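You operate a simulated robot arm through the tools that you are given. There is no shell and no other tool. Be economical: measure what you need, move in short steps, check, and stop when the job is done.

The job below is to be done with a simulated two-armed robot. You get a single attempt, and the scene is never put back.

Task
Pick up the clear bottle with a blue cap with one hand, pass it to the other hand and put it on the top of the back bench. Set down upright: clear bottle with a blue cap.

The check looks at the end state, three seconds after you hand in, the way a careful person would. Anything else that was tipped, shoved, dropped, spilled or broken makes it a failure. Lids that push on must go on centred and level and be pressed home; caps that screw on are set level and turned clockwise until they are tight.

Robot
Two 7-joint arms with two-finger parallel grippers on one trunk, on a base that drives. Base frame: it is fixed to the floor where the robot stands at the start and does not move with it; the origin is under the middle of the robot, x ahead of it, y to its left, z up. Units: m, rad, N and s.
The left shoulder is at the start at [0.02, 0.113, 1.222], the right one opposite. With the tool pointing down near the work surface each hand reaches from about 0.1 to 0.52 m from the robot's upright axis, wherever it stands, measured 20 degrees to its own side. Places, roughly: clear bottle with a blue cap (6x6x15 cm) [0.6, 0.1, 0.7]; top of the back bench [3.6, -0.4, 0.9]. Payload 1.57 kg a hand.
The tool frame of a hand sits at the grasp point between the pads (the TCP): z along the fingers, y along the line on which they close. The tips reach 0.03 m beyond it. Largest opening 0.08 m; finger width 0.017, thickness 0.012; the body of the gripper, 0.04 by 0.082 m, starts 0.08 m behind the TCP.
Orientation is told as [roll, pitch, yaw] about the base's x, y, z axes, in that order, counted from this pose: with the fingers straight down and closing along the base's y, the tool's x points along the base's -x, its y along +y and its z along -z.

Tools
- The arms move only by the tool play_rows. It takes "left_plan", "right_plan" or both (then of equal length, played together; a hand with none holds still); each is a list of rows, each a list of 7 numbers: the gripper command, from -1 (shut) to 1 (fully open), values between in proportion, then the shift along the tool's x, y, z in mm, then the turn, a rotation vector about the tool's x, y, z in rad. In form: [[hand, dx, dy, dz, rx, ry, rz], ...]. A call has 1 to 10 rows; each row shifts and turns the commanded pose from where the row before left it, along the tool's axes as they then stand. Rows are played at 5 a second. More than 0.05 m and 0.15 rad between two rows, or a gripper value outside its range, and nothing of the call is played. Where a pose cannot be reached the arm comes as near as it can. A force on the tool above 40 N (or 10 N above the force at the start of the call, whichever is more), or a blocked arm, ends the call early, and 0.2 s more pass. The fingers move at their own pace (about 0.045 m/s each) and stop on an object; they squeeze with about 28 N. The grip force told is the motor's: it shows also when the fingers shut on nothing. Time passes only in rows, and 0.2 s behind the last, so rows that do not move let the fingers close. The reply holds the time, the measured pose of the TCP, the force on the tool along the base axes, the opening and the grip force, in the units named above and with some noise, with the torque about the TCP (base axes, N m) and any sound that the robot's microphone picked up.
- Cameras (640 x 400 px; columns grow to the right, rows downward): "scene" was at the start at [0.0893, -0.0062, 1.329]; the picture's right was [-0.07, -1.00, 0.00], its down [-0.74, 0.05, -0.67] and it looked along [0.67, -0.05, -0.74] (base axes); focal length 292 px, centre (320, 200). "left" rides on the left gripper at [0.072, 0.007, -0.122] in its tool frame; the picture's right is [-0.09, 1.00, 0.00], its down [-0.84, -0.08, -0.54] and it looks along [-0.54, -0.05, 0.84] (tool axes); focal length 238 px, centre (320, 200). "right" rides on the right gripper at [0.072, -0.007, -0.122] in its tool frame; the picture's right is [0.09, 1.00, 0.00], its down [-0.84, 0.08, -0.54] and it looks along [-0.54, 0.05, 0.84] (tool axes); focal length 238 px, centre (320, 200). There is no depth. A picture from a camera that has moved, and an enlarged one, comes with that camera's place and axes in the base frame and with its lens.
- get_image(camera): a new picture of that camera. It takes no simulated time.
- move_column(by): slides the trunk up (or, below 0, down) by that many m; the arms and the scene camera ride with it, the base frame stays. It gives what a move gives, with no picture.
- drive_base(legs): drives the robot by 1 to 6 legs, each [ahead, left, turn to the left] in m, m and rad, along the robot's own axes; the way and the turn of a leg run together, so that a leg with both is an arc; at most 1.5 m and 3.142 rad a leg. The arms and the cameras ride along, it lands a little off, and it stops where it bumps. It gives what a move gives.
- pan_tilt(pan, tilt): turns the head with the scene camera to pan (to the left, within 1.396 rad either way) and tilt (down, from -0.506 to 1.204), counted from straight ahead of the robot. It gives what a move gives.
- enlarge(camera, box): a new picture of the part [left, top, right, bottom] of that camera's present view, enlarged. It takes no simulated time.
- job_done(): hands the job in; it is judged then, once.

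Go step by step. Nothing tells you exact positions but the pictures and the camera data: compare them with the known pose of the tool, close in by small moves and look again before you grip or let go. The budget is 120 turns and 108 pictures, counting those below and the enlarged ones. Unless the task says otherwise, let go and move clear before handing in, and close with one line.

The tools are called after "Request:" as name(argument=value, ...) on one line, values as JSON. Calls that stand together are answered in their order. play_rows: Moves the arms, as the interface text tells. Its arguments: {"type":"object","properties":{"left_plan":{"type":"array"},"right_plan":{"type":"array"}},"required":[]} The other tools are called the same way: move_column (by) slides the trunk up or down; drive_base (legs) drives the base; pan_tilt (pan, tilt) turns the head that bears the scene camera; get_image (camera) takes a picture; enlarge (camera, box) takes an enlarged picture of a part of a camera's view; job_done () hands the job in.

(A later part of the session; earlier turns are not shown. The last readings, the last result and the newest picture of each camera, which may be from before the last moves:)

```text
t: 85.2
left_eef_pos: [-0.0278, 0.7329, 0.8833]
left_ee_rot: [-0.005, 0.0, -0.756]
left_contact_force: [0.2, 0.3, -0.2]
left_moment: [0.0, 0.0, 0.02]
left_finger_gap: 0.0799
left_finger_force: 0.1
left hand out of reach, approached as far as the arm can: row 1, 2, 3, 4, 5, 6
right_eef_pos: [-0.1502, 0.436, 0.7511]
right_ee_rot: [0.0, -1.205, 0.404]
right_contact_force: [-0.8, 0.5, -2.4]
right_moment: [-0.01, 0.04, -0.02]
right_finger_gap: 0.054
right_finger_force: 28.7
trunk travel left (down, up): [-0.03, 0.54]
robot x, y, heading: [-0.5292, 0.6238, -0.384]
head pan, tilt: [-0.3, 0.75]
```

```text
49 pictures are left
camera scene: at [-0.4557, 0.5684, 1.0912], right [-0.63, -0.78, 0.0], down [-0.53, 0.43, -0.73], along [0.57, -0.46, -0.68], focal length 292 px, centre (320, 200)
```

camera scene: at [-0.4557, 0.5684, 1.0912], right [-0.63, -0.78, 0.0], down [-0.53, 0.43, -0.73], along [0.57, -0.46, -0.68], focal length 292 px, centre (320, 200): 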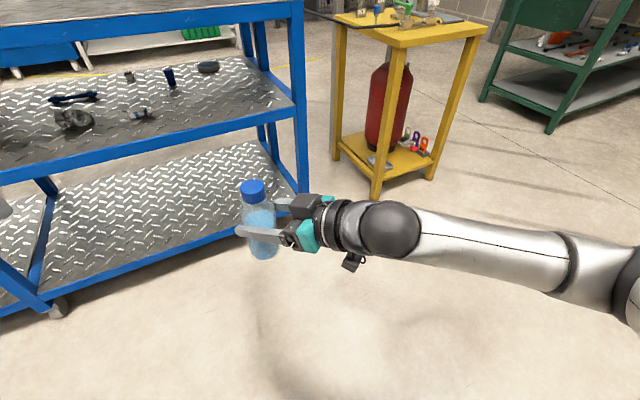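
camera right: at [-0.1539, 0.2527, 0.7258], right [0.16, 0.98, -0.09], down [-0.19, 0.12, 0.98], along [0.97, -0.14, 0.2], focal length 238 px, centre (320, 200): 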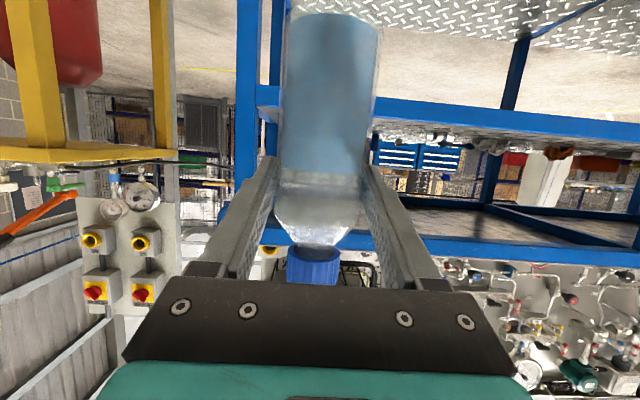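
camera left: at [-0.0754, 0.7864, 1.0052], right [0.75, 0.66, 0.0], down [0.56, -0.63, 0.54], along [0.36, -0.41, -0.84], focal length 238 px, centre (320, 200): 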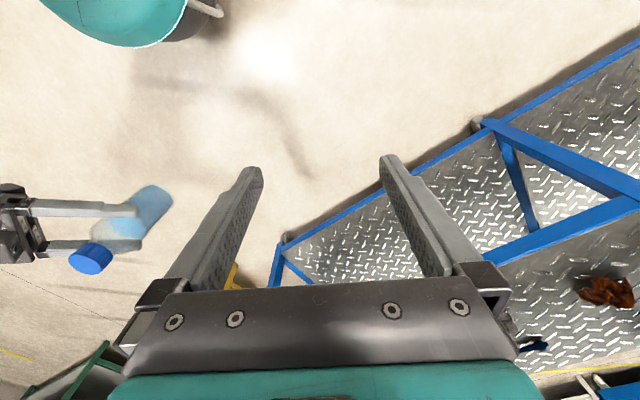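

The left arm is against a joint limit in this posture. I'll bring it back near its original pose (closer, zero yaw, lower) and come in from there.

Request:
play_rows(left_plan=[[1, 24, -10, 10, 0, 0, -0.1], [1, 24, -10, 10, 0, 0, -0.1], [1, 24, -10, 10, 0, 0, -0.1], [1, 24, -20, 10, 0, 0, -0.07], [1, 24, -20, 10, 0, 0, 0], [1, 0, -30, 0, 0, 0, 0], [1, 0, -30, 0, 0, 0, 0], [1, 0, 0, 0, 0, 0, 0]])

Request:
pan_tilt(pan=0.3, tilt=0.8)

Request:
get_image(camera="scene")

```text
t: 87.0
left_eef_pos: [-0.0977, 0.8711, 0.8313]
left_ee_rot: [-0.005, -0.001, -0.386]
left_contact_force: [0.7, 0.6, 0.2]
left_moment: [0.02, -0.02, -0.03]
left_finger_gap: 0.0801
left_finger_force: 0.1
left hand out of reach, approached as far as the arm can: row 1, 2, 3, 4, 5, 6, 7
right_eef_pos: [-0.1497, 0.4366, 0.7499]
right_ee_rot: [-0.001, -1.204, 0.404]
right_contact_force: [-0.6, 0.1, -1.9]
right_moment: [0.02, 0.02, -0.01]
right_finger_gap: 0.0543
right_finger_force: 27.7
trunk travel left (down, up): [-0.03, 0.54]
robot x, y, heading: [-0.5311, 0.6268, -0.383]
head pan, tilt: [-0.3, 0.75]
```

```text
t: 88.0
left_eef_pos: [-0.0976, 0.8705, 0.831]
left_ee_rot: [-0.003, 0.0, -0.386]
left_contact_force: [-0.2, 0.8, -0.4]
left_moment: [-0.03, -0.02, -0.02]
left_finger_gap: 0.0801
left_finger_force: 0.0
right_eef_pos: [-0.1494, 0.4366, 0.7499]
right_ee_rot: [0.0, -1.204, 0.403]
right_contact_force: [0.3, -0.3, -1.9]
right_moment: [0.02, 0.01, 0.02]
right_finger_gap: 0.0544
right_finger_force: 28.5
trunk travel left (down, up): [-0.03, 0.54]
robot x, y, heading: [-0.5284, 0.6263, -0.383]
head pan, tilt: [0.3, 0.799]
```

```text
48 pictures are left
camera scene: at [-0.4395, 0.614, 1.0872], right [-0.08, -1.0, 0.0], down [-0.71, 0.06, -0.7], along [0.69, -0.06, -0.72], focal length 292 px, centre (320, 200)
```

scene: 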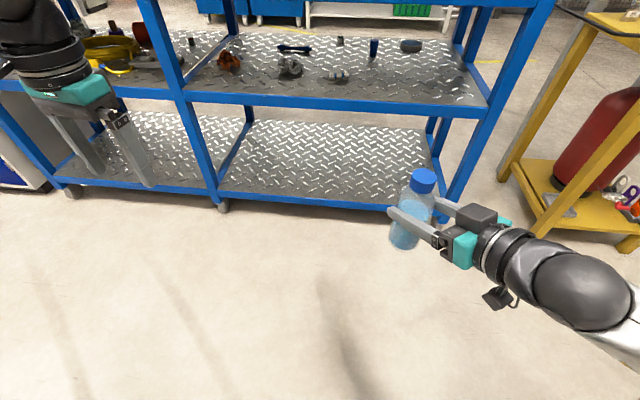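

Request:
pan_tilt(pan=0.9, tilt=0.6)

Request:
get_image(camera="scene")

```text
t: 89.0
left_eef_pos: [-0.0966, 0.8722, 0.8318]
left_ee_rot: [-0.003, 0.0, -0.385]
left_contact_force: [0.6, 0.2, -0.2]
left_moment: [0.02, 0.03, 0.02]
left_finger_gap: 0.0801
left_finger_force: 0.2
right_eef_pos: [-0.1497, 0.4366, 0.7501]
right_ee_rot: [0.0, -1.204, 0.403]
right_contact_force: [0.5, 0.1, -1.4]
right_moment: [-0.01, 0.0, -0.01]
right_finger_gap: 0.0544
right_finger_force: 28.2
trunk travel left (down, up): [-0.03, 0.54]
robot x, y, heading: [-0.53, 0.6229, -0.382]
head pan, tilt: [0.901, 0.6]
```

```text
47 pictures are left
camera scene: at [-0.443, 0.6644, 1.1041], right [0.49, -0.87, 0.0], down [-0.49, -0.28, -0.82], along [0.72, 0.41, -0.57], focal length 292 px, centre (320, 200)
```

scene: 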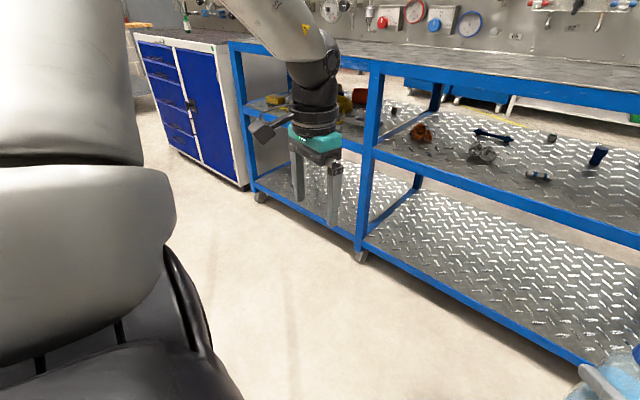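

The left elbow has swung up high. I'll stretch the arm outward and down so the elbow can come back to the side, then return.

Request:
play_rows(left_plan=[[1, -30, 15, 20, 0, 0, 0], [1, -30, 15, 20, 0, 0, 0], [1, -30, 15, 20, 0, 0, 0], [1, -30, 15, 20, 0, 0, 0], [1, -30, 15, 20, 0, 0, 0], [1, -30, 15, 20, 0, 0, 0], [1, 0, 0, 0, 0, 0, 0]])

Request:
get_image(camera="scene")

```text
t: 90.6
left_eef_pos: [0.0693, 0.8855, 0.73]
left_ee_rot: [-0.002, -0.001, -0.385]
left_contact_force: [0.4, 0.0, -0.3]
left_moment: [0.04, -0.03, 0.01]
left_finger_gap: 0.0799
left_finger_force: 0.0
left hand out of reach, approached as far as the arm can: row 6
right_eef_pos: [-0.1497, 0.4365, 0.7505]
right_ee_rot: [-0.001, -1.205, 0.403]
right_contact_force: [-0.4, -0.3, -2.6]
right_moment: [0.03, 0.03, -0.03]
right_finger_gap: 0.0541
right_finger_force: 28.0
trunk travel left (down, up): [-0.03, 0.54]
robot x, y, heading: [-0.5285, 0.6276, -0.392]
head pan, tilt: [0.901, 0.6]
```

```text
46 pictures are left
camera scene: at [-0.4431, 0.6644, 1.1041], right [0.49, -0.87, 0.0], down [-0.49, -0.28, -0.83], along [0.72, 0.41, -0.56], focal length 292 px, centre (320, 200)
```

scene: 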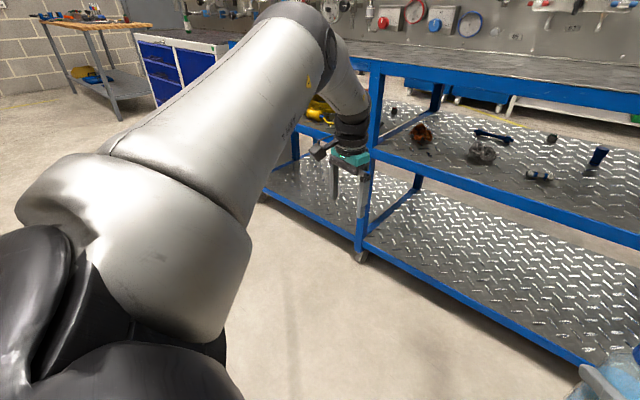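

Request:
play_rows(left_plan=[[1, 0, -40, -12, 0, 0, 0], [1, 0, -40, -12, 0, 0, 0], [1, 0, -40, -12, 0, 0, 0], [1, 0, -40, -12, 0, 0, 0], [1, 0, -40, -12, 0, 0, 0], [1, 0, 0, 0, 0, 0, 0]])

Request:
get_image(camera="scene")

```text
t: 92.0
left_eef_pos: [0.0371, 0.8034, 0.7777]
left_ee_rot: [-0.007, -0.001, -0.39]
left_contact_force: [0.1, 0.0, 0.2]
left_moment: [0.0, -0.01, 0.0]
left_finger_gap: 0.0798
left_finger_force: 0.0
left hand out of reach, approached as far as the arm can: row 3, 4, 5
right_eef_pos: [-0.1489, 0.4368, 0.7502]
right_ee_rot: [0.001, -1.204, 0.404]
right_contact_force: [0.2, -0.9, -3.1]
right_moment: [-0.03, 0.05, -0.02]
right_finger_gap: 0.0542
right_finger_force: 28.1
trunk travel left (down, up): [-0.03, 0.54]
robot x, y, heading: [-0.53, 0.6267, -0.39]
head pan, tilt: [0.901, 0.6]
```

```text
45 pictures are left
camera scene: at [-0.4431, 0.6644, 1.1041], right [0.49, -0.87, 0.0], down [-0.49, -0.28, -0.83], along [0.72, 0.41, -0.56], focal length 292 px, centre (320, 200)
```

scene: 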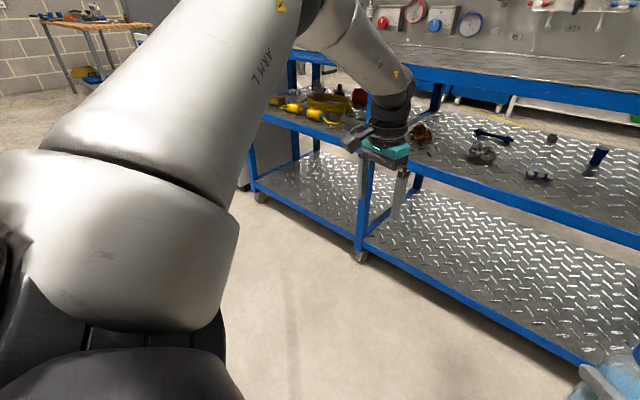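

From this branch the left can't come over the top. A crossing handover works instead: the left hand, also pointing forward and inward, grips the lower body below the right fingers. I'll raise the right hand ~5 cm and pitch the left hand forward.

Request:
play_rows(left_plan=[[1, 0, 0, 0, 0, -0.148, 0], [1, 0, 0, 0, 0, -0.148, 0], [1, 0, 0, 0, 0, -0.148, 0], [1, 0, 0, 0, 0, -0.148, 0], [1, 0, 0, 0, 0, -0.148, 0], [1, 0, 0, 0, 0, -0.148, 0], [1, 0, 0, 0, 0, 0, 0]], right_plan=[[-1, -11, -1.8, 5.3, 0, 0, 0], [-1, -11, -1.8, 5.3, 0, 0, 0], [-1, -11, -1.8, 5.3, 0, 0, 0], [-1, -11, -1.8, 5.3, 0, 0, 0], [-1, -11, -1.8, 5.3, 0, 0, 0], [-1, -11, -1.8, 5.3, 0, 0, 0], [-1, 0, 0, 0, 0, 0, 0]])

Request:
pan_tilt(pan=0.2, tilt=0.7)

Request:
get_image(camera="scene")

```text
t: 93.6
left_eef_pos: [0.0365, 0.8038, 0.7772]
left_ee_rot: [0.0, -0.89, -0.383]
left_contact_force: [0.7, -0.5, 0.6]
left_moment: [0.01, -0.02, -0.02]
left_finger_gap: 0.0801
left_finger_force: 0.0
right_eef_pos: [-0.0953, 0.4495, 0.8005]
right_ee_rot: [0.002, -1.204, 0.403]
right_contact_force: [0.0, -0.2, -1.6]
right_moment: [0.0, 0.04, -0.02]
right_finger_gap: 0.0541
right_finger_force: 27.9
trunk travel left (down, up): [-0.03, 0.54]
robot x, y, heading: [-0.5303, 0.6238, -0.387]
head pan, tilt: [0.901, 0.6]
```

```text
t: 94.7
left_eef_pos: [0.0358, 0.8036, 0.7779]
left_ee_rot: [0.002, -0.889, -0.384]
left_contact_force: [-0.3, -0.2, -0.3]
left_moment: [-0.02, -0.02, -0.01]
left_finger_gap: 0.0802
left_finger_force: 0.1
right_eef_pos: [-0.0956, 0.4497, 0.8013]
right_ee_rot: [0.0, -1.204, 0.404]
right_contact_force: [-0.3, 0.2, -1.9]
right_moment: [-0.02, 0.04, 0.01]
right_finger_gap: 0.0543
right_finger_force: 28.3
trunk travel left (down, up): [-0.03, 0.54]
robot x, y, heading: [-0.5321, 0.6255, -0.389]
head pan, tilt: [0.201, 0.7]
```

```text
44 pictures are left
camera scene: at [-0.4363, 0.6054, 1.0955], right [-0.18, -0.98, 0.0], down [-0.63, 0.12, -0.76], along [0.75, -0.14, -0.64], focal length 292 px, centre (320, 200)
```

scene: 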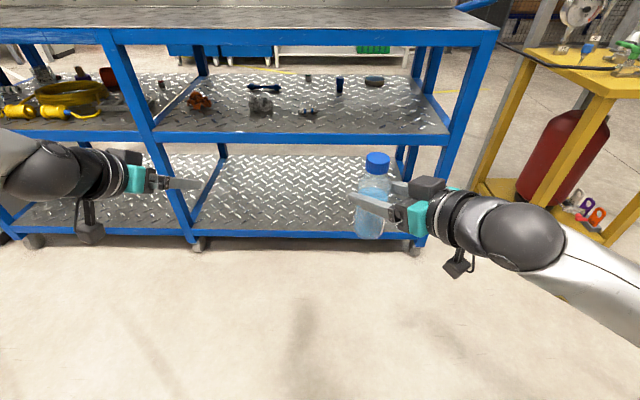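

Both hands are in mirrored poses. Now I'll swing the left hand to point inward (about −0.79 rad), ~16 cm short of the bottle at z≈0.75.

Request:
play_rows(left_plan=[[1, 13.4, -42.7, -9.1, 0.1026, 0, 0.083], [1, 9.75, -44.4, -4.6, 0.1026, 0, 0.083], [1, 6, -45.2, 0, 0.1026, 0, 0.083], [1, 2.3, -45.4, 4.7, 0.1026, 0, 0.083], [1, -1.4, -44.7, 9.3, 0.1026, 0, 0.083], [1, -5.1, -43.2, 13.8, 0.1026, 0, 0.083], [1, 0, 0, 0, 0, 0, 0]])

Request:
get_image(camera="scene")

Request:
get_image(camera="left")

```text
t: 96.2
left_eef_pos: [-0.1441, 0.599, 0.7524]
left_ee_rot: [-0.003, -0.89, -1.176]
left_contact_force: [0.4, 0.4, -0.4]
left_moment: [0.02, 0.04, 0.0]
left_finger_gap: 0.0799
left_finger_force: 0.0
right_eef_pos: [-0.0946, 0.4498, 0.8007]
right_ee_rot: [0.002, -1.205, 0.403]
right_contact_force: [0.0, -0.7, -1.5]
right_moment: [-0.04, 0.02, 0.02]
right_finger_gap: 0.0542
right_finger_force: 27.6
trunk travel left (down, up): [-0.03, 0.54]
robot x, y, heading: [-0.5327, 0.6277, -0.385]
head pan, tilt: [0.201, 0.7]
```

```text
43 pictures are left
camera scene: at [-0.4363, 0.6052, 1.0955], right [-0.18, -0.98, 0.0], down [-0.63, 0.12, -0.76], along [0.75, -0.14, -0.64], focal length 292 px, centre (320, 200)
```

scene: 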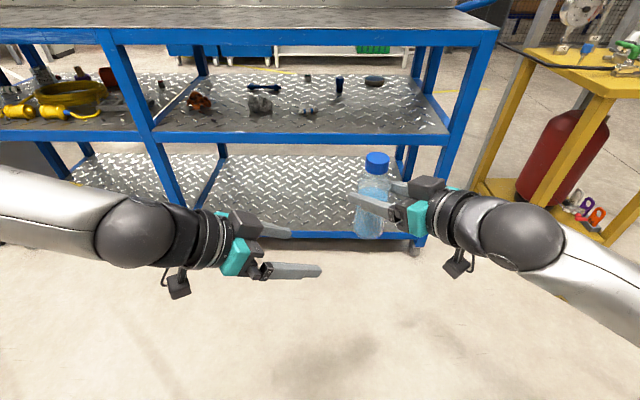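

```text
42 pictures are left
camera left: at [-0.1923, 0.7298, 0.7718], right [0.94, 0.33, 0.07], down [-0.03, -0.13, 0.99], along [0.33, -0.94, -0.11], focal length 238 px, centre (320, 200)
```

left: 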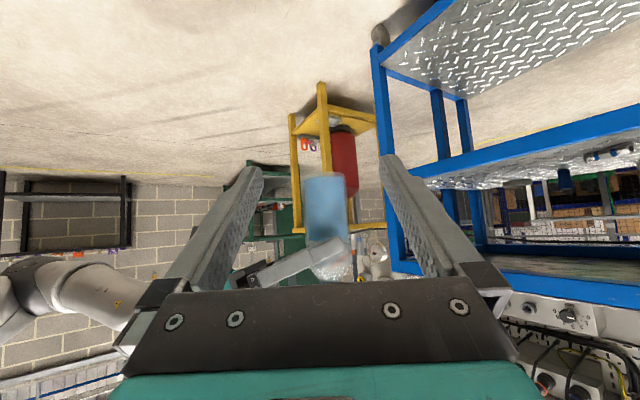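

The left hand is aligned with the bottle, which is dead ahead ~15 cm away with the right fingers above. I'll advance 9 cm with fingers partly open and look again.

Request:
play_rows(left_plan=[[0.7, 4.7, -1, 3.8, 0, 0, 0], [0.7, -14.2, -0.5, 17.5, 0, 0, 0], [0.7, -14.2, 0, 17.5, 0, 0, 0], [0.7, -14.2, 0, 17.5, 0, 0, 0], [0.7, -14.2, 0, 17.5, 0, 0, 0], [0.7, 0, 0, 0, 0, 0, 0]])

Request:
get_image(camera="left")

Request:
enlarge(camera="scene", box=[220, 130, 480, 300])

```text
t: 97.7
left_eef_pos: [-0.1102, 0.5193, 0.7438]
left_ee_rot: [-0.001, -0.888, -1.177]
left_contact_force: [-0.3, 0.1, 0.2]
left_moment: [0.0, -0.01, -0.02]
left_finger_gap: 0.0678
left_finger_force: 0.1
right_eef_pos: [-0.0949, 0.449, 0.7997]
right_ee_rot: [0.002, -1.205, 0.404]
right_contact_force: [0.4, 0.3, -2.5]
right_moment: [-0.01, 0.04, 0.0]
right_finger_gap: 0.0544
right_finger_force: 28.1
trunk travel left (down, up): [-0.03, 0.54]
robot x, y, heading: [-0.5288, 0.6263, -0.383]
head pan, tilt: [0.201, 0.7]
```

```text
41 pictures are left
camera left: at [-0.1588, 0.6502, 0.7641], right [0.94, 0.33, 0.07], down [-0.03, -0.13, 0.99], along [0.34, -0.94, -0.11], focal length 238 px, centre (320, 200)
```

left: 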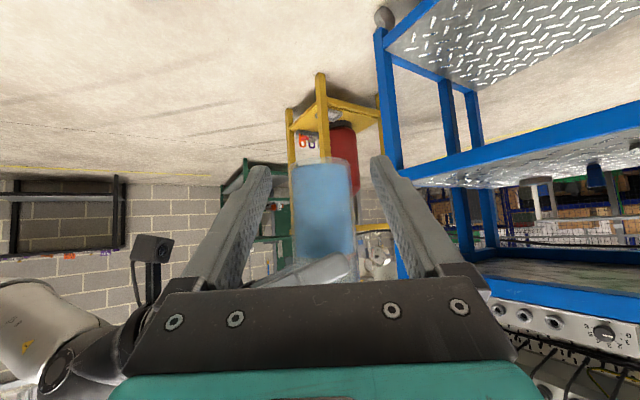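

```text
2.35 times, centred on (350, 215) of scene
camera zoom: at [-0.4363, 0.6052, 1.0955], right [-0.18, -0.98, 0.0], down [-0.63, 0.12, -0.76], along [0.75, -0.14, -0.64], focal length 686 px, centre (249, 165)
```

zoom: 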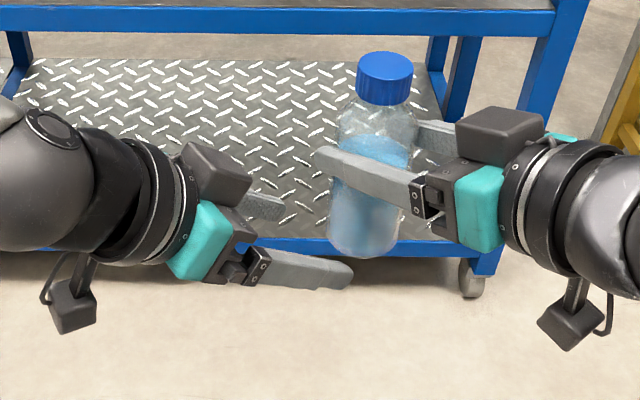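

Still centred, and the left fingers pass below the right ones. I'll advance the remaining 6 cm slowly.

Request:
play_rows(left_plan=[[0.7, -9.5, 0, 12, 0, 0, 0], [0.7, -9.5, 0, 12, 0, 0, 0], [0.7, -9.5, 0, 12, 0, 0, 0], [0.7, -9.5, 0, 12, 0, 0, 0], [0.7, 0, 0, 0, 0, 0, 0]])

Request:
get_image(camera="left")

Request:
enlarge(camera="scene", box=[220, 130, 480, 300])

```text
t: 98.8
left_eef_pos: [-0.0884, 0.4716, 0.7518]
left_ee_rot: [0.0, -0.888, -1.175]
left_contact_force: [0.1, -0.1, -0.3]
left_moment: [0.03, -0.02, 0.0]
left_finger_gap: 0.0678
left_finger_force: 0.0
left hand out of reach, approached as far as the arm can: row 3, 4
right_eef_pos: [-0.0941, 0.4494, 0.7999]
right_ee_rot: [-0.001, -1.203, 0.403]
right_contact_force: [-0.1, 0.3, -2.5]
right_moment: [-0.02, 0.0, 0.04]
right_finger_gap: 0.0544
right_finger_force: 27.6
trunk travel left (down, up): [-0.03, 0.54]
robot x, y, heading: [-0.5319, 0.6295, -0.386]
head pan, tilt: [0.201, 0.7]
```

```text
39 pictures are left
camera left: at [-0.1364, 0.6026, 0.7721], right [0.94, 0.33, 0.07], down [-0.03, -0.13, 0.99], along [0.34, -0.94, -0.11], focal length 238 px, centre (320, 200)
```

left: 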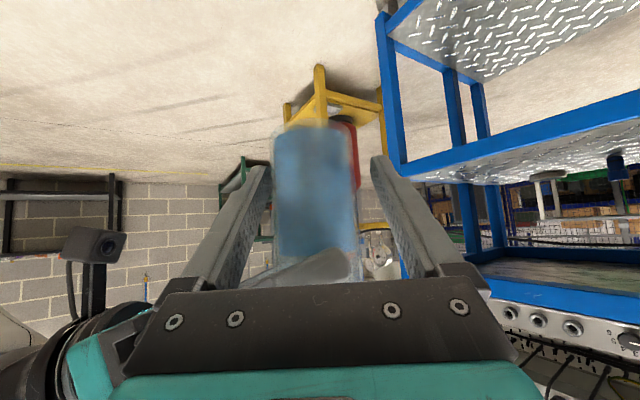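

```text
2.35 times, centred on (350, 215) of scene
camera zoom: at [-0.4363, 0.6053, 1.0955], right [-0.18, -0.98, 0.0], down [-0.63, 0.12, -0.76], along [0.75, -0.14, -0.64], focal length 686 px, centre (249, 165)
```

zoom: 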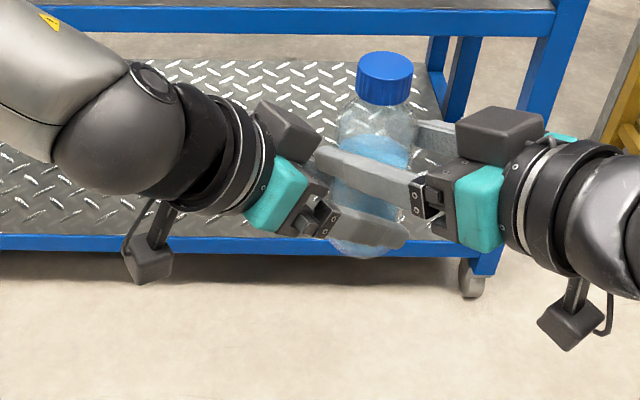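

The left arm is at its limit ~1.7 cm short of the axis. I'll bring the bottle 12 mm toward it with the right hand, 5 mm higher.

Request:
play_rows(right_plan=[[-1, -2.5, 6, -1, 0, 0, 0], [-1, -2.5, 6, -1, 0, 0, 0], [-1, 0, 0, 0, 0, 0, 0]])

Request:
get_image(camera="left")

Request:
get_image(camera="right")

```text
t: 99.7
left_eef_pos: [-0.088, 0.472, 0.7525]
left_ee_rot: [-0.003, -0.888, -1.175]
left_contact_force: [0.3, 0.7, -0.1]
left_moment: [0.02, 0.02, -0.03]
left_finger_gap: 0.0681
left_finger_force: 0.1
right_eef_pos: [-0.0989, 0.4609, 0.8052]
right_ee_rot: [0.003, -1.205, 0.404]
right_contact_force: [0.4, 0.4, -1.9]
right_moment: [0.0, 0.04, -0.03]
right_finger_gap: 0.0539
right_finger_force: 28.3
trunk travel left (down, up): [-0.03, 0.54]
robot x, y, heading: [-0.5276, 0.6263, -0.387]
head pan, tilt: [0.201, 0.7]
```

```text
37 pictures are left
camera left: at [-0.1365, 0.6028, 0.772], right [0.94, 0.33, 0.07], down [-0.03, -0.13, 0.99], along [0.34, -0.94, -0.11], focal length 238 px, centre (320, 200)
```

left: 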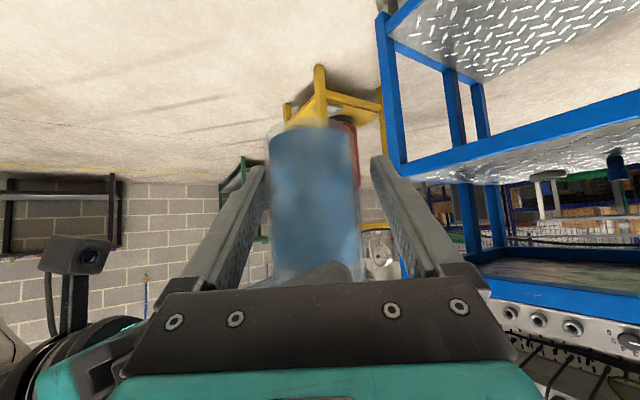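

```text
36 pictures are left
camera right: at [-0.2258, 0.3992, 0.7823], right [-0.42, 0.9, -0.09], down [-0.22, -0.01, 0.98], along [0.88, 0.43, 0.2], focal length 238 px, centre (320, 200)
```

right: 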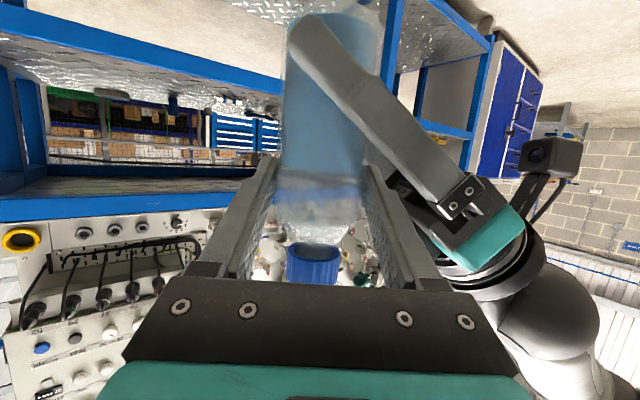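

In position. Closing the left gripper on the lower body.

Request:
play_rows(left_plan=[[0.5, 0, 0, 0, 0, 0, 0], [0.4, 0, 0, 0, 0, 0, 0], [0.3, 0, 0, 0, 0, 0, 0], [-1, 0, 0, 0, 0, 0, 0], [-1, 0, 0, 0, 0, 0, 0], [-1, 0, 0, 0, 0, 0, 0], [-1, 0, 0, 0, 0, 0, 0]])

Request:
get_image(camera="left")

Request:
enlarge(camera="scene", box=[220, 130, 480, 300])

```text
t: 101.2
left_eef_pos: [-0.0911, 0.4705, 0.7519]
left_ee_rot: [-0.01, -0.887, -1.181]
left_contact_force: [-21.6, -10.4, 3.3]
left_moment: [0.32, -0.81, -0.05]
left_finger_gap: 0.055
left_finger_force: 28.0
right_eef_pos: [-0.0996, 0.4604, 0.8057]
right_ee_rot: [0.004, -1.204, 0.401]
right_contact_force: [20.9, 10.6, -5.2]
right_moment: [0.28, -0.26, -0.02]
right_finger_gap: 0.0545
right_finger_force: 27.9
trunk travel left (down, up): [-0.03, 0.54]
robot x, y, heading: [-0.5311, 0.6255, -0.384]
head pan, tilt: [0.201, 0.7]
```

```text
35 pictures are left
camera left: at [-0.1385, 0.6022, 0.7719], right [0.94, 0.32, 0.07], down [-0.03, -0.13, 0.99], along [0.33, -0.94, -0.11], focal length 238 px, centre (320, 200)
```

left: 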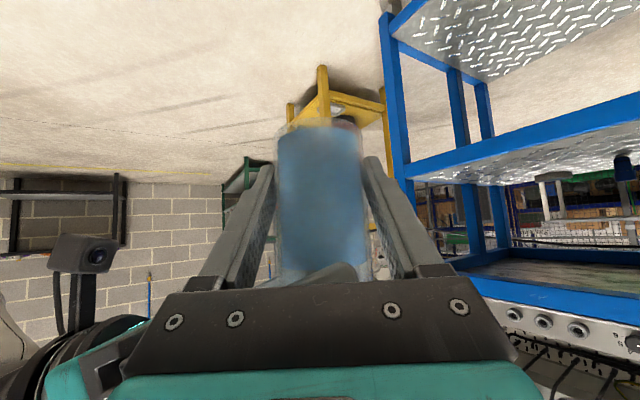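

```text
2.35 times, centred on (350, 215) of scene
camera zoom: at [-0.4363, 0.6053, 1.0955], right [-0.18, -0.98, 0.0], down [-0.63, 0.12, -0.76], along [0.75, -0.14, -0.64], focal length 686 px, centre (249, 165)
```

zoom: 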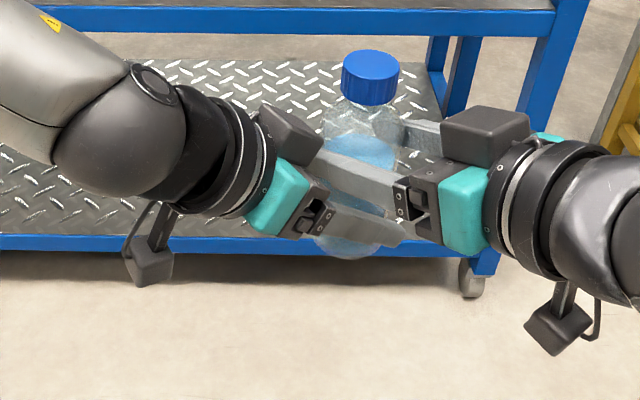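

The left grips at 55 mm, but the hands push against each other along the closing axis. I'll relieve that with small left shifts before releasing the right.

Request:
play_rows(left_plan=[[-1, 0, -2, 0, 0, 0, 0], [-1, 0, -2, 0, 0, 0, 0], [-1, 0, 0, 0, 0, 0, 0]])

```text
t: 102.0
left_eef_pos: [-0.0915, 0.4716, 0.7527]
left_ee_rot: [-0.002, -0.888, -1.173]
left_contact_force: [-5.7, -13.7, 0.0]
left_moment: [0.68, -0.04, 0.02]
left_finger_gap: 0.0547
left_finger_force: 27.8
right_eef_pos: [-0.1008, 0.4625, 0.807]
right_ee_rot: [0.005, -1.206, 0.4]
right_contact_force: [6.0, 15.1, -0.6]
right_moment: [0.12, -0.26, 0.06]
right_finger_gap: 0.0543
right_finger_force: 27.6
trunk travel left (down, up): [-0.03, 0.54]
robot x, y, heading: [-0.5266, 0.6225, -0.386]
head pan, tilt: [0.201, 0.7]
```

Request:
play_rows(left_plan=[[-1, 0, -1.5, 0, 0, 0, 0], [-1, 0, 0, 0, 0, 0, 0]], right_plan=[[-1, 0, 2, 0, 0, 0, 0], [-1, 0, 0, 0, 0, 0, 0]])

```text
t: 102.7
left_eef_pos: [-0.0935, 0.4717, 0.7516]
left_ee_rot: [0.003, -0.887, -1.172]
left_contact_force: [2.7, -9.4, -6.7]
left_moment: [0.14, -0.43, 0.06]
left_finger_gap: 0.0546
left_finger_force: 28.4
right_eef_pos: [-0.1008, 0.4626, 0.8052]
right_ee_rot: [0.003, -1.206, 0.402]
right_contact_force: [-3.0, 9.2, 6.1]
right_moment: [0.42, 0.54, 0.05]
right_finger_gap: 0.0542
right_finger_force: 27.7
trunk travel left (down, up): [-0.03, 0.54]
robot x, y, heading: [-0.5312, 0.6272, -0.381]
head pan, tilt: [0.201, 0.7]
```

Forces are modest now. The left hand's motor block sits close to the right finger, so I'll open the right only a few mm and slide straight back along its own axis.

Request:
play_rows(right_plan=[[0.4, 0, 0, 0, 0, 0, 0], [0.5, 0, -1.5, 0, 0, 0, 0], [0.5, 0, -1.5, 0, 0, 0, 0], [0.5, 0, 0, 0, 0, 0, 0]])

Request:
get_image(camera="right")

Request:
enlarge(camera="scene", box=[220, 130, 480, 300])

```text
t: 103.7
left_eef_pos: [-0.0941, 0.4705, 0.7534]
left_ee_rot: [0.001, -0.887, -1.175]
left_contact_force: [1.6, -2.6, 1.2]
left_moment: [0.14, 0.1, -0.01]
left_finger_gap: 0.0546
left_finger_force: 28.2
right_eef_pos: [-0.0987, 0.4587, 0.8047]
right_ee_rot: [-0.002, -1.202, 0.403]
right_contact_force: [-1.7, 3.3, -0.4]
right_moment: [-0.03, 0.01, 0.03]
right_finger_gap: 0.0627
right_finger_force: 2.2
trunk travel left (down, up): [-0.03, 0.54]
robot x, y, heading: [-0.5278, 0.6268, -0.383]
head pan, tilt: [0.201, 0.7]
```

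```text
33 pictures are left
camera right: at [-0.2252, 0.3969, 0.782], right [-0.42, 0.9, -0.09], down [-0.22, -0.01, 0.98], along [0.88, 0.43, 0.2], focal length 238 px, centre (320, 200)
```

right: 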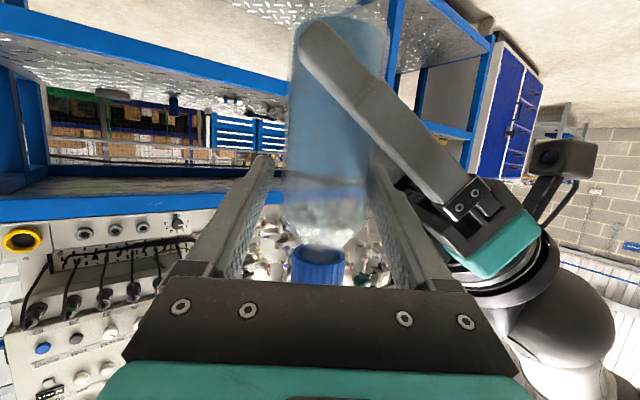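

```text
2.35 times, centred on (350, 215) of scene
camera zoom: at [-0.4363, 0.6053, 1.0955], right [-0.18, -0.98, 0.0], down [-0.63, 0.12, -0.76], along [0.75, -0.14, -0.64], focal length 686 px, centre (249, 165)
```

zoom: 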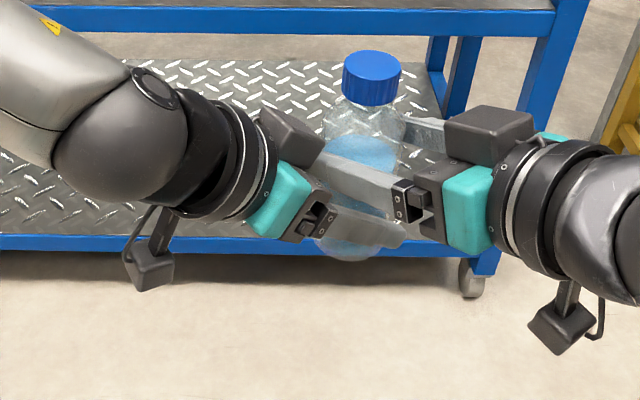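

Request:
play_rows(right_plan=[[0.5, 0, 2, 0, 0, 0, 0], [0.5, 0, 0, -8, 0, 0, 0], [0.5, 0, 0, -8, 0, 0, 0], [0.5, 0, 0, -8, 0, 0, 0], [0.5, 0, 0, 0, 0, 0, 0]])

Request:
enlarge(camera="scene", box=[220, 130, 480, 300])

```text
t: 104.8
left_eef_pos: [-0.0936, 0.4712, 0.7512]
left_ee_rot: [-0.002, -0.889, -1.176]
left_contact_force: [0.9, 0.0, -0.4]
left_moment: [-0.02, -0.01, -0.01]
left_finger_gap: 0.0544
left_finger_force: 28.0
right_eef_pos: [-0.1215, 0.4504, 0.8144]
right_ee_rot: [0.0, -1.205, 0.403]
right_contact_force: [0.5, 0.9, -0.1]
right_moment: [-0.04, -0.04, 0.0]
right_finger_gap: 0.0598
right_finger_force: 0.0
trunk travel left (down, up): [-0.03, 0.54]
robot x, y, heading: [-0.5299, 0.6252, -0.384]
head pan, tilt: [0.201, 0.7]
```

```text
2.35 times, centred on (350, 215) of scene
camera zoom: at [-0.4364, 0.6053, 1.0955], right [-0.18, -0.98, 0.0], down [-0.63, 0.12, -0.76], along [0.75, -0.14, -0.64], focal length 686 px, centre (249, 165)
```

zoom: 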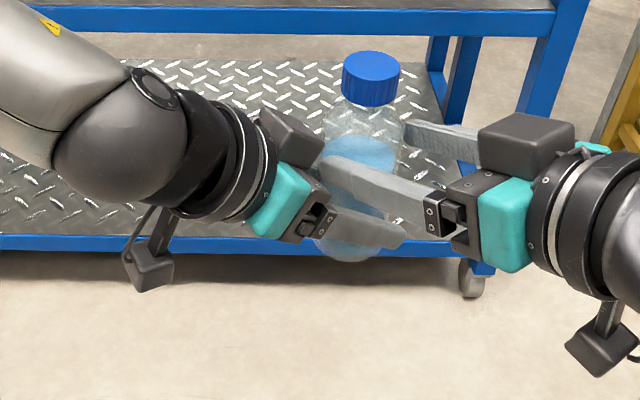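

The right hand has let go and is sliding off cleanly while the left holds the bottle. I'll continue to retract the right.

Request:
play_rows(right_plan=[[0.5, 0, 0, -15, 0, 0, 0], [0.5, 0, 0, -15, 0, 0, 0], [0.5, 0, 0, -15, 0, 0, 0], [0.5, 0, 0, -15, 0, 0, 0], [0.5, 0, -20, -20, 0, 0, 0], [0.5, 0, -30, -20, 0, 0, 0], [0.5, 0, -40, 0, 0, 0, 0], [0.5, 0, 0, 0, 0, 0, 0]])

Request:
get_image(camera="scene")

Request:
get_image(camera="left")

```text
t: 106.7
left_eef_pos: [-0.0945, 0.4696, 0.7512]
left_ee_rot: [-0.002, -0.889, -1.174]
left_contact_force: [-0.5, -0.4, -0.1]
left_moment: [0.0, -0.01, 0.02]
left_finger_gap: 0.0547
left_finger_force: 28.0
right_eef_pos: [-0.1728, 0.3306, 0.8508]
right_ee_rot: [0.0, -1.206, 0.402]
right_contact_force: [0.6, 0.1, 0.5]
right_moment: [0.02, 0.02, -0.01]
right_finger_gap: 0.0601
right_finger_force: 0.1
trunk travel left (down, up): [-0.03, 0.54]
robot x, y, heading: [-0.5347, 0.6227, -0.391]
head pan, tilt: [0.201, 0.7]
```

```text
30 pictures are left
camera scene: at [-0.4363, 0.6052, 1.0954], right [-0.18, -0.98, 0.0], down [-0.63, 0.12, -0.76], along [0.75, -0.14, -0.64], focal length 292 px, centre (320, 200)
```

scene: 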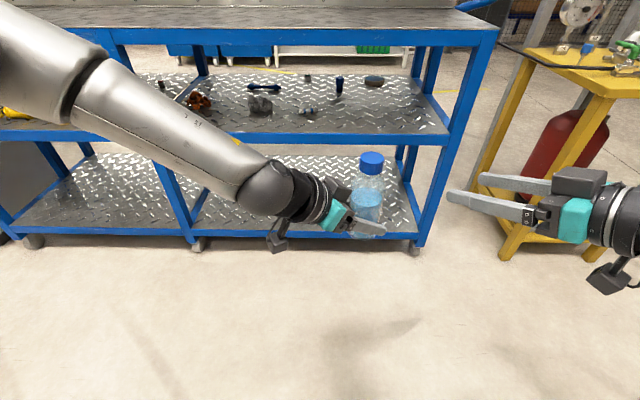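

```text
29 pictures are left
camera left: at [-0.1424, 0.6021, 0.7722], right [0.94, 0.33, 0.07], down [-0.03, -0.13, 0.99], along [0.34, -0.94, -0.11], focal length 238 px, centre (320, 200)
```

left: 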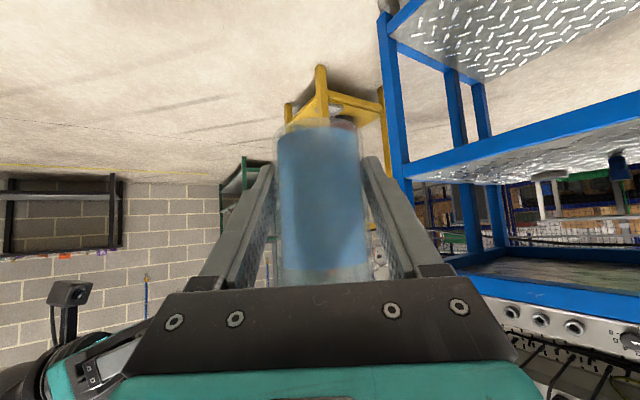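

The left hand now holds the bottle upright on its own. I'll raise the trunk a little and check for slip before travelling.

Request:
move_column(by=0.05)

Request:
pan_tilt(pan=-0.6, tilt=0.2)

Request:
get_image(camera="left")

Request:
get_image(camera="scene")

```text
t: 107.6
left_eef_pos: [-0.0943, 0.4704, 0.8014]
left_ee_rot: [-0.003, -0.888, -1.177]
left_contact_force: [-0.8, -0.4, -1.6]
left_moment: [-0.01, -0.01, 0.0]
left_finger_gap: 0.0547
left_finger_force: 28.0
right_eef_pos: [-0.1719, 0.3316, 0.8997]
right_ee_rot: [0.002, -1.206, 0.404]
right_contact_force: [-0.6, 0.2, 0.0]
right_moment: [-0.02, 0.0, 0.02]
right_finger_gap: 0.06
right_finger_force: 0.0
trunk travel left (down, up): [-0.08, 0.49]
robot x, y, heading: [-0.533, 0.6282, -0.382]
head pan, tilt: [0.201, 0.7]
```

```text
t: 108.7
left_eef_pos: [-0.0942, 0.4707, 0.8022]
left_ee_rot: [-0.002, -0.888, -1.176]
left_contact_force: [-0.1, 0.4, -1.5]
left_moment: [0.02, 0.01, 0.0]
left_finger_gap: 0.0549
left_finger_force: 28.3
right_eef_pos: [-0.1724, 0.3316, 0.9012]
right_ee_rot: [0.002, -1.204, 0.402]
right_contact_force: [0.1, -0.9, -0.7]
right_moment: [0.01, 0.01, 0.0]
right_finger_gap: 0.0598
right_finger_force: 0.1
trunk travel left (down, up): [-0.08, 0.49]
robot x, y, heading: [-0.5311, 0.6231, -0.382]
head pan, tilt: [-0.6, 0.201]
```

```text
28 pictures are left
camera left: at [-0.1425, 0.6021, 0.8223], right [0.94, 0.33, 0.07], down [-0.03, -0.13, 0.99], along [0.34, -0.94, -0.11], focal length 238 px, centre (320, 200)
```

left: 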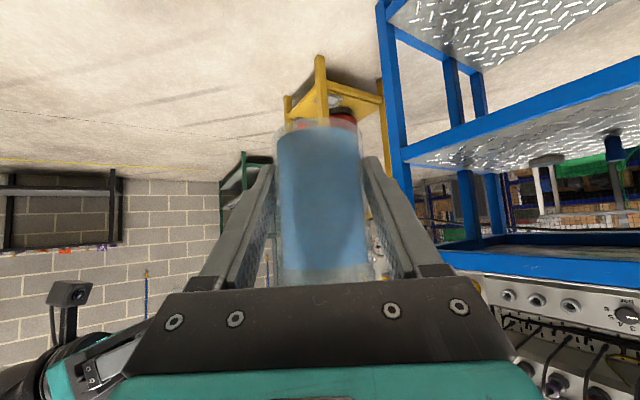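

```text
27 pictures are left
camera scene: at [-0.4682, 0.5432, 1.1908], right [-0.83, -0.55, 0.0], down [-0.11, 0.17, -0.98], along [0.54, -0.82, -0.2], focal length 292 px, centre (320, 200)
```

scene: 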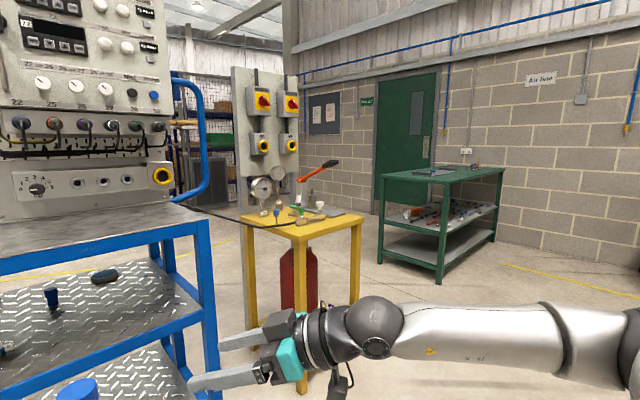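

No real slip. I'll head for the corridor right of the yellow cart: square up to heading 0, then slide right to about y=-1.45 and look ahead.

Request:
drive_base(legs=[[-0.1, 0, 0.382], [0, -1.04, 0], [0, -1.04, 0]])

Request:
pan_tilt(pan=0.1, tilt=0.1)

Request:
get_image(camera="scene")

Request:
get_image(camera="left")

```text
t: 120.1
left_eef_pos: [-0.1356, -1.3884, 0.8016]
left_ee_rot: [-0.001, -0.889, -0.762]
left_contact_force: [0.1, -0.2, -2.3]
left_moment: [0.02, 0.0, 0.01]
left_finger_gap: 0.0545
left_finger_force: 27.9
right_eef_pos: [-0.1523, -1.5472, 0.8999]
right_ee_rot: [0.001, -1.205, 0.813]
right_contact_force: [0.7, 0.2, -0.5]
right_moment: [0.04, 0.03, -0.01]
right_finger_gap: 0.0601
right_finger_force: 0.1
trunk travel left (down, up): [-0.08, 0.49]
robot x, y, heading: [-0.5984, -1.4206, 0.025]
head pan, tilt: [-0.6, 0.201]
```

```text
t: 121.2
left_eef_pos: [-0.1365, -1.3877, 0.8015]
left_ee_rot: [-0.003, -0.888, -0.762]
left_contact_force: [0.2, -0.7, -1.8]
left_moment: [0.05, 0.01, -0.02]
left_finger_gap: 0.0542
left_finger_force: 27.5
right_eef_pos: [-0.152, -1.5463, 0.901]
right_ee_rot: [0.0, -1.205, 0.813]
right_contact_force: [0.1, 0.6, -0.2]
right_moment: [-0.01, 0.0, 0.04]
right_finger_gap: 0.0603
right_finger_force: 0.0
trunk travel left (down, up): [-0.08, 0.49]
robot x, y, heading: [-0.5971, -1.4211, 0.025]
head pan, tilt: [0.099, 0.099]
```

```text
26 pictures are left
camera scene: at [-0.4956, -1.4092, 1.2002], right [0.13, -0.99, 0.0], down [-0.1, -0.01, -0.99], along [0.99, 0.12, -0.1], focal length 292 px, centre (320, 200)
```

scene: 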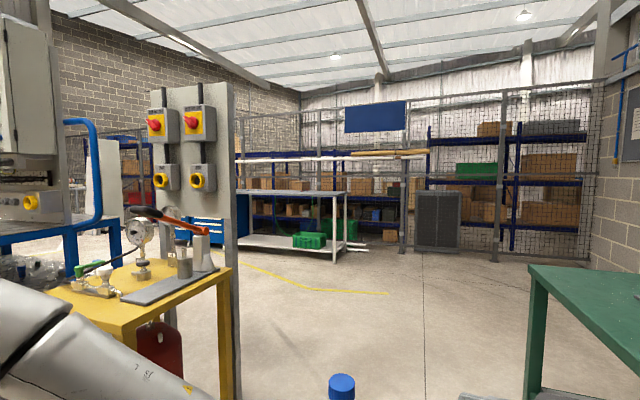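

```text
25 pictures are left
camera left: at [-0.2335, -1.2865, 0.8222], right [0.73, 0.68, 0.07], down [0.03, -0.13, 0.99], along [0.68, -0.72, -0.11], focal length 238 px, centre (320, 200)
```

left: 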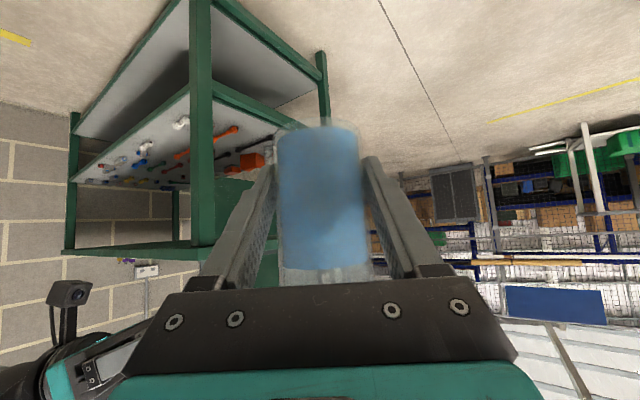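

The bottle is steady. The grey back bench is visible ahead, with its front at about x≈3.1 and y from 0.1 to -1.3. The corridor is clear, so I'll drive through it and then line up with the bench.

Request:
drive_base(legs=[[1.4, 0, -0.025], [1.2, 0, 0], [0, 0.75, 0]])

Request:
pan_tilt(pan=0.0, tilt=0.35)

Request:
get_image(camera="scene")

```text
t: 137.6
left_eef_pos: [2.4808, -0.6303, 0.8016]
left_ee_rot: [-0.001, -0.889, -0.803]
left_contact_force: [0.5, 1.4, -1.5]
left_moment: [0.05, -0.02, 0.01]
left_finger_gap: 0.0547
left_finger_force: 27.7
right_eef_pos: [2.4572, -0.7893, 0.9003]
right_ee_rot: [0.0, -1.204, 0.773]
right_contact_force: [-1.0, 0.1, -0.1]
right_moment: [0.0, 0.04, 0.0]
right_finger_gap: 0.06
right_finger_force: 0.0
trunk travel left (down, up): [-0.08, 0.49]
robot x, y, heading: [2.0133, -0.6458, -0.014]
head pan, tilt: [0.099, 0.099]
```

```text
t: 138.4
left_eef_pos: [2.4815, -0.6306, 0.8017]
left_ee_rot: [-0.002, -0.886, -0.803]
left_contact_force: [-0.5, 0.2, -2.6]
left_moment: [0.01, 0.0, 0.01]
left_finger_gap: 0.0546
left_finger_force: 28.0
right_eef_pos: [2.4579, -0.7898, 0.8999]
right_ee_rot: [-0.001, -1.206, 0.775]
right_contact_force: [-0.2, 0.1, 0.7]
right_moment: [0.02, -0.04, -0.02]
right_finger_gap: 0.0598
right_finger_force: 0.0
trunk travel left (down, up): [-0.08, 0.49]
robot x, y, heading: [2.0191, -0.6471, -0.011]
head pan, tilt: [0.0, 0.351]
```

```text
24 pictures are left
camera scene: at [2.1224, -0.6466, 1.1769], right [-0.01, -1.0, 0.0], down [-0.34, 0.0, -0.94], along [0.94, -0.01, -0.34], focal length 292 px, centre (320, 200)
```

scene: 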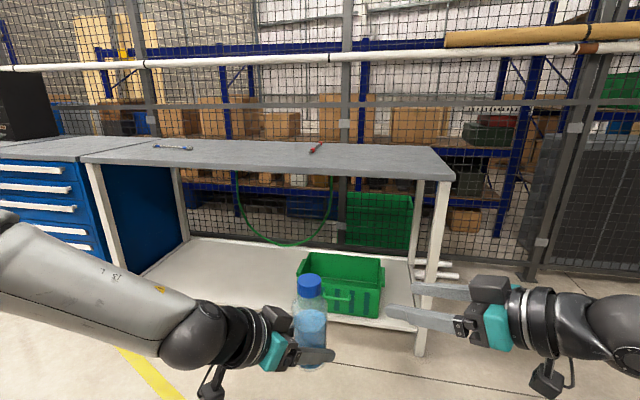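

The bench top is clear near its right-front part, with tools lying far back. I'll raise the trunk so the bottle is above bench height and check the grip.

Request:
move_column(by=0.22)

Request:
get_image(camera="left")

Request:
pan_tilt(pan=-0.1, tilt=0.6)

Request:
get_image(camera="scene")

```text
t: 140.7
left_eef_pos: [2.4803, -0.6303, 1.0213]
left_ee_rot: [-0.003, -0.887, -0.802]
left_contact_force: [0.9, 0.4, -2.8]
left_moment: [-0.01, 0.01, 0.03]
left_finger_gap: 0.0543
left_finger_force: 27.4
right_eef_pos: [2.4564, -0.7877, 1.1211]
right_ee_rot: [0.002, -1.204, 0.774]
right_contact_force: [0.5, 0.5, -0.1]
right_moment: [0.02, -0.03, 0.02]
right_finger_gap: 0.0601
right_finger_force: 0.1
trunk travel left (down, up): [-0.3, 0.27]
robot x, y, heading: [2.0157, -0.646, -0.015]
head pan, tilt: [0.0, 0.351]
```

```text
23 pictures are left
camera left: at [2.3878, -0.5256, 1.0421], right [0.76, 0.65, 0.07], down [0.02, -0.13, 0.99], along [0.65, -0.75, -0.11], focal length 238 px, centre (320, 200)
```

left: 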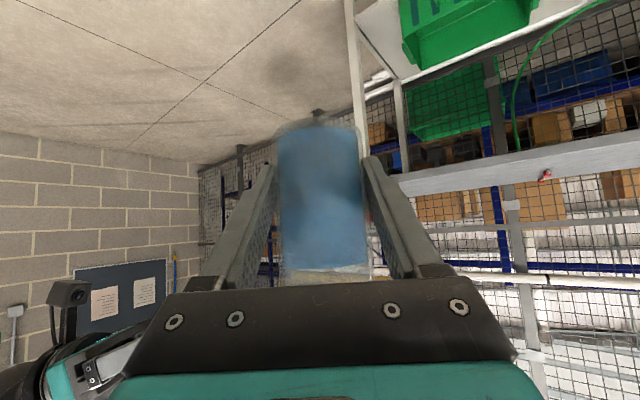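

```text
t: 141.5
left_eef_pos: [2.4807, -0.6295, 1.0221]
left_ee_rot: [-0.002, -0.889, -0.805]
left_contact_force: [0.3, -0.9, -2.7]
left_moment: [0.04, 0.02, -0.01]
left_finger_gap: 0.0546
left_finger_force: 28.4
right_eef_pos: [2.4588, -0.7883, 1.1206]
right_ee_rot: [0.0, -1.205, 0.774]
right_contact_force: [-0.4, -1.0, -0.7]
right_moment: [0.01, -0.01, -0.02]
right_finger_gap: 0.0599
right_finger_force: 0.0
trunk travel left (down, up): [-0.3, 0.27]
robot x, y, heading: [2.0181, -0.6449, -0.011]
head pan, tilt: [-0.099, 0.6]
```

```text
22 pictures are left
camera scene: at [2.1172, -0.6553, 1.3741], right [-0.11, -0.99, 0.0], down [-0.56, 0.06, -0.83], along [0.82, -0.09, -0.56], focal length 292 px, centre (320, 200)
```

scene: 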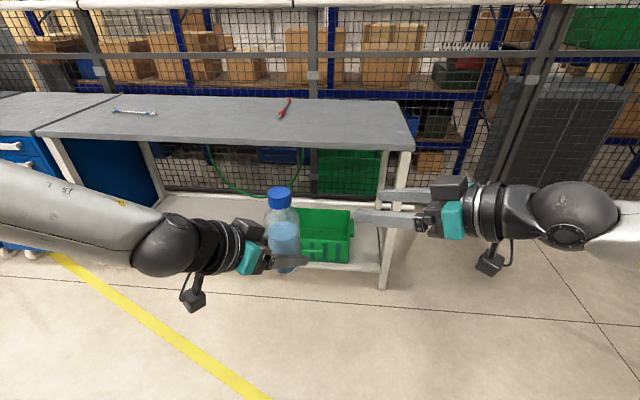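

The grip is stable. I'll drive toward the bench in two stages.

Request:
drive_base(legs=[[0.72, -0.11, 0]])

Request:
get_image(camera="scene")

```text
t: 145.4
left_eef_pos: [3.1865, -0.7687, 1.0215]
left_ee_rot: [-0.003, -0.887, -0.827]
left_contact_force: [-0.2, 0.3, -2.2]
left_moment: [0.0, 0.01, -0.01]
left_finger_gap: 0.0546
left_finger_force: 27.7
right_eef_pos: [3.1606, -0.9251, 1.1198]
right_ee_rot: [0.001, -1.205, 0.747]
right_contact_force: [1.4, -0.6, -0.8]
right_moment: [-0.02, 0.01, 0.0]
right_finger_gap: 0.0599
right_finger_force: 0.0
trunk travel left (down, up): [-0.3, 0.27]
robot x, y, heading: [2.7286, -0.7707, -0.031]
head pan, tilt: [-0.099, 0.6]
```

```text
21 pictures are left
camera scene: at [2.8229, -0.784, 1.3741], right [-0.14, -0.99, 0.0], down [-0.56, 0.08, -0.82], along [0.82, -0.11, -0.57], focal length 292 px, centre (320, 200)
```

scene: 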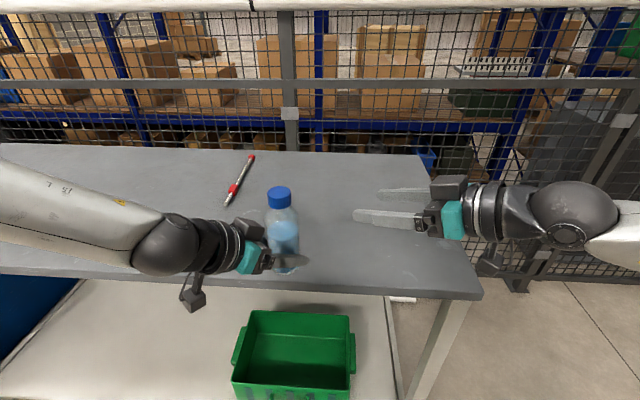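

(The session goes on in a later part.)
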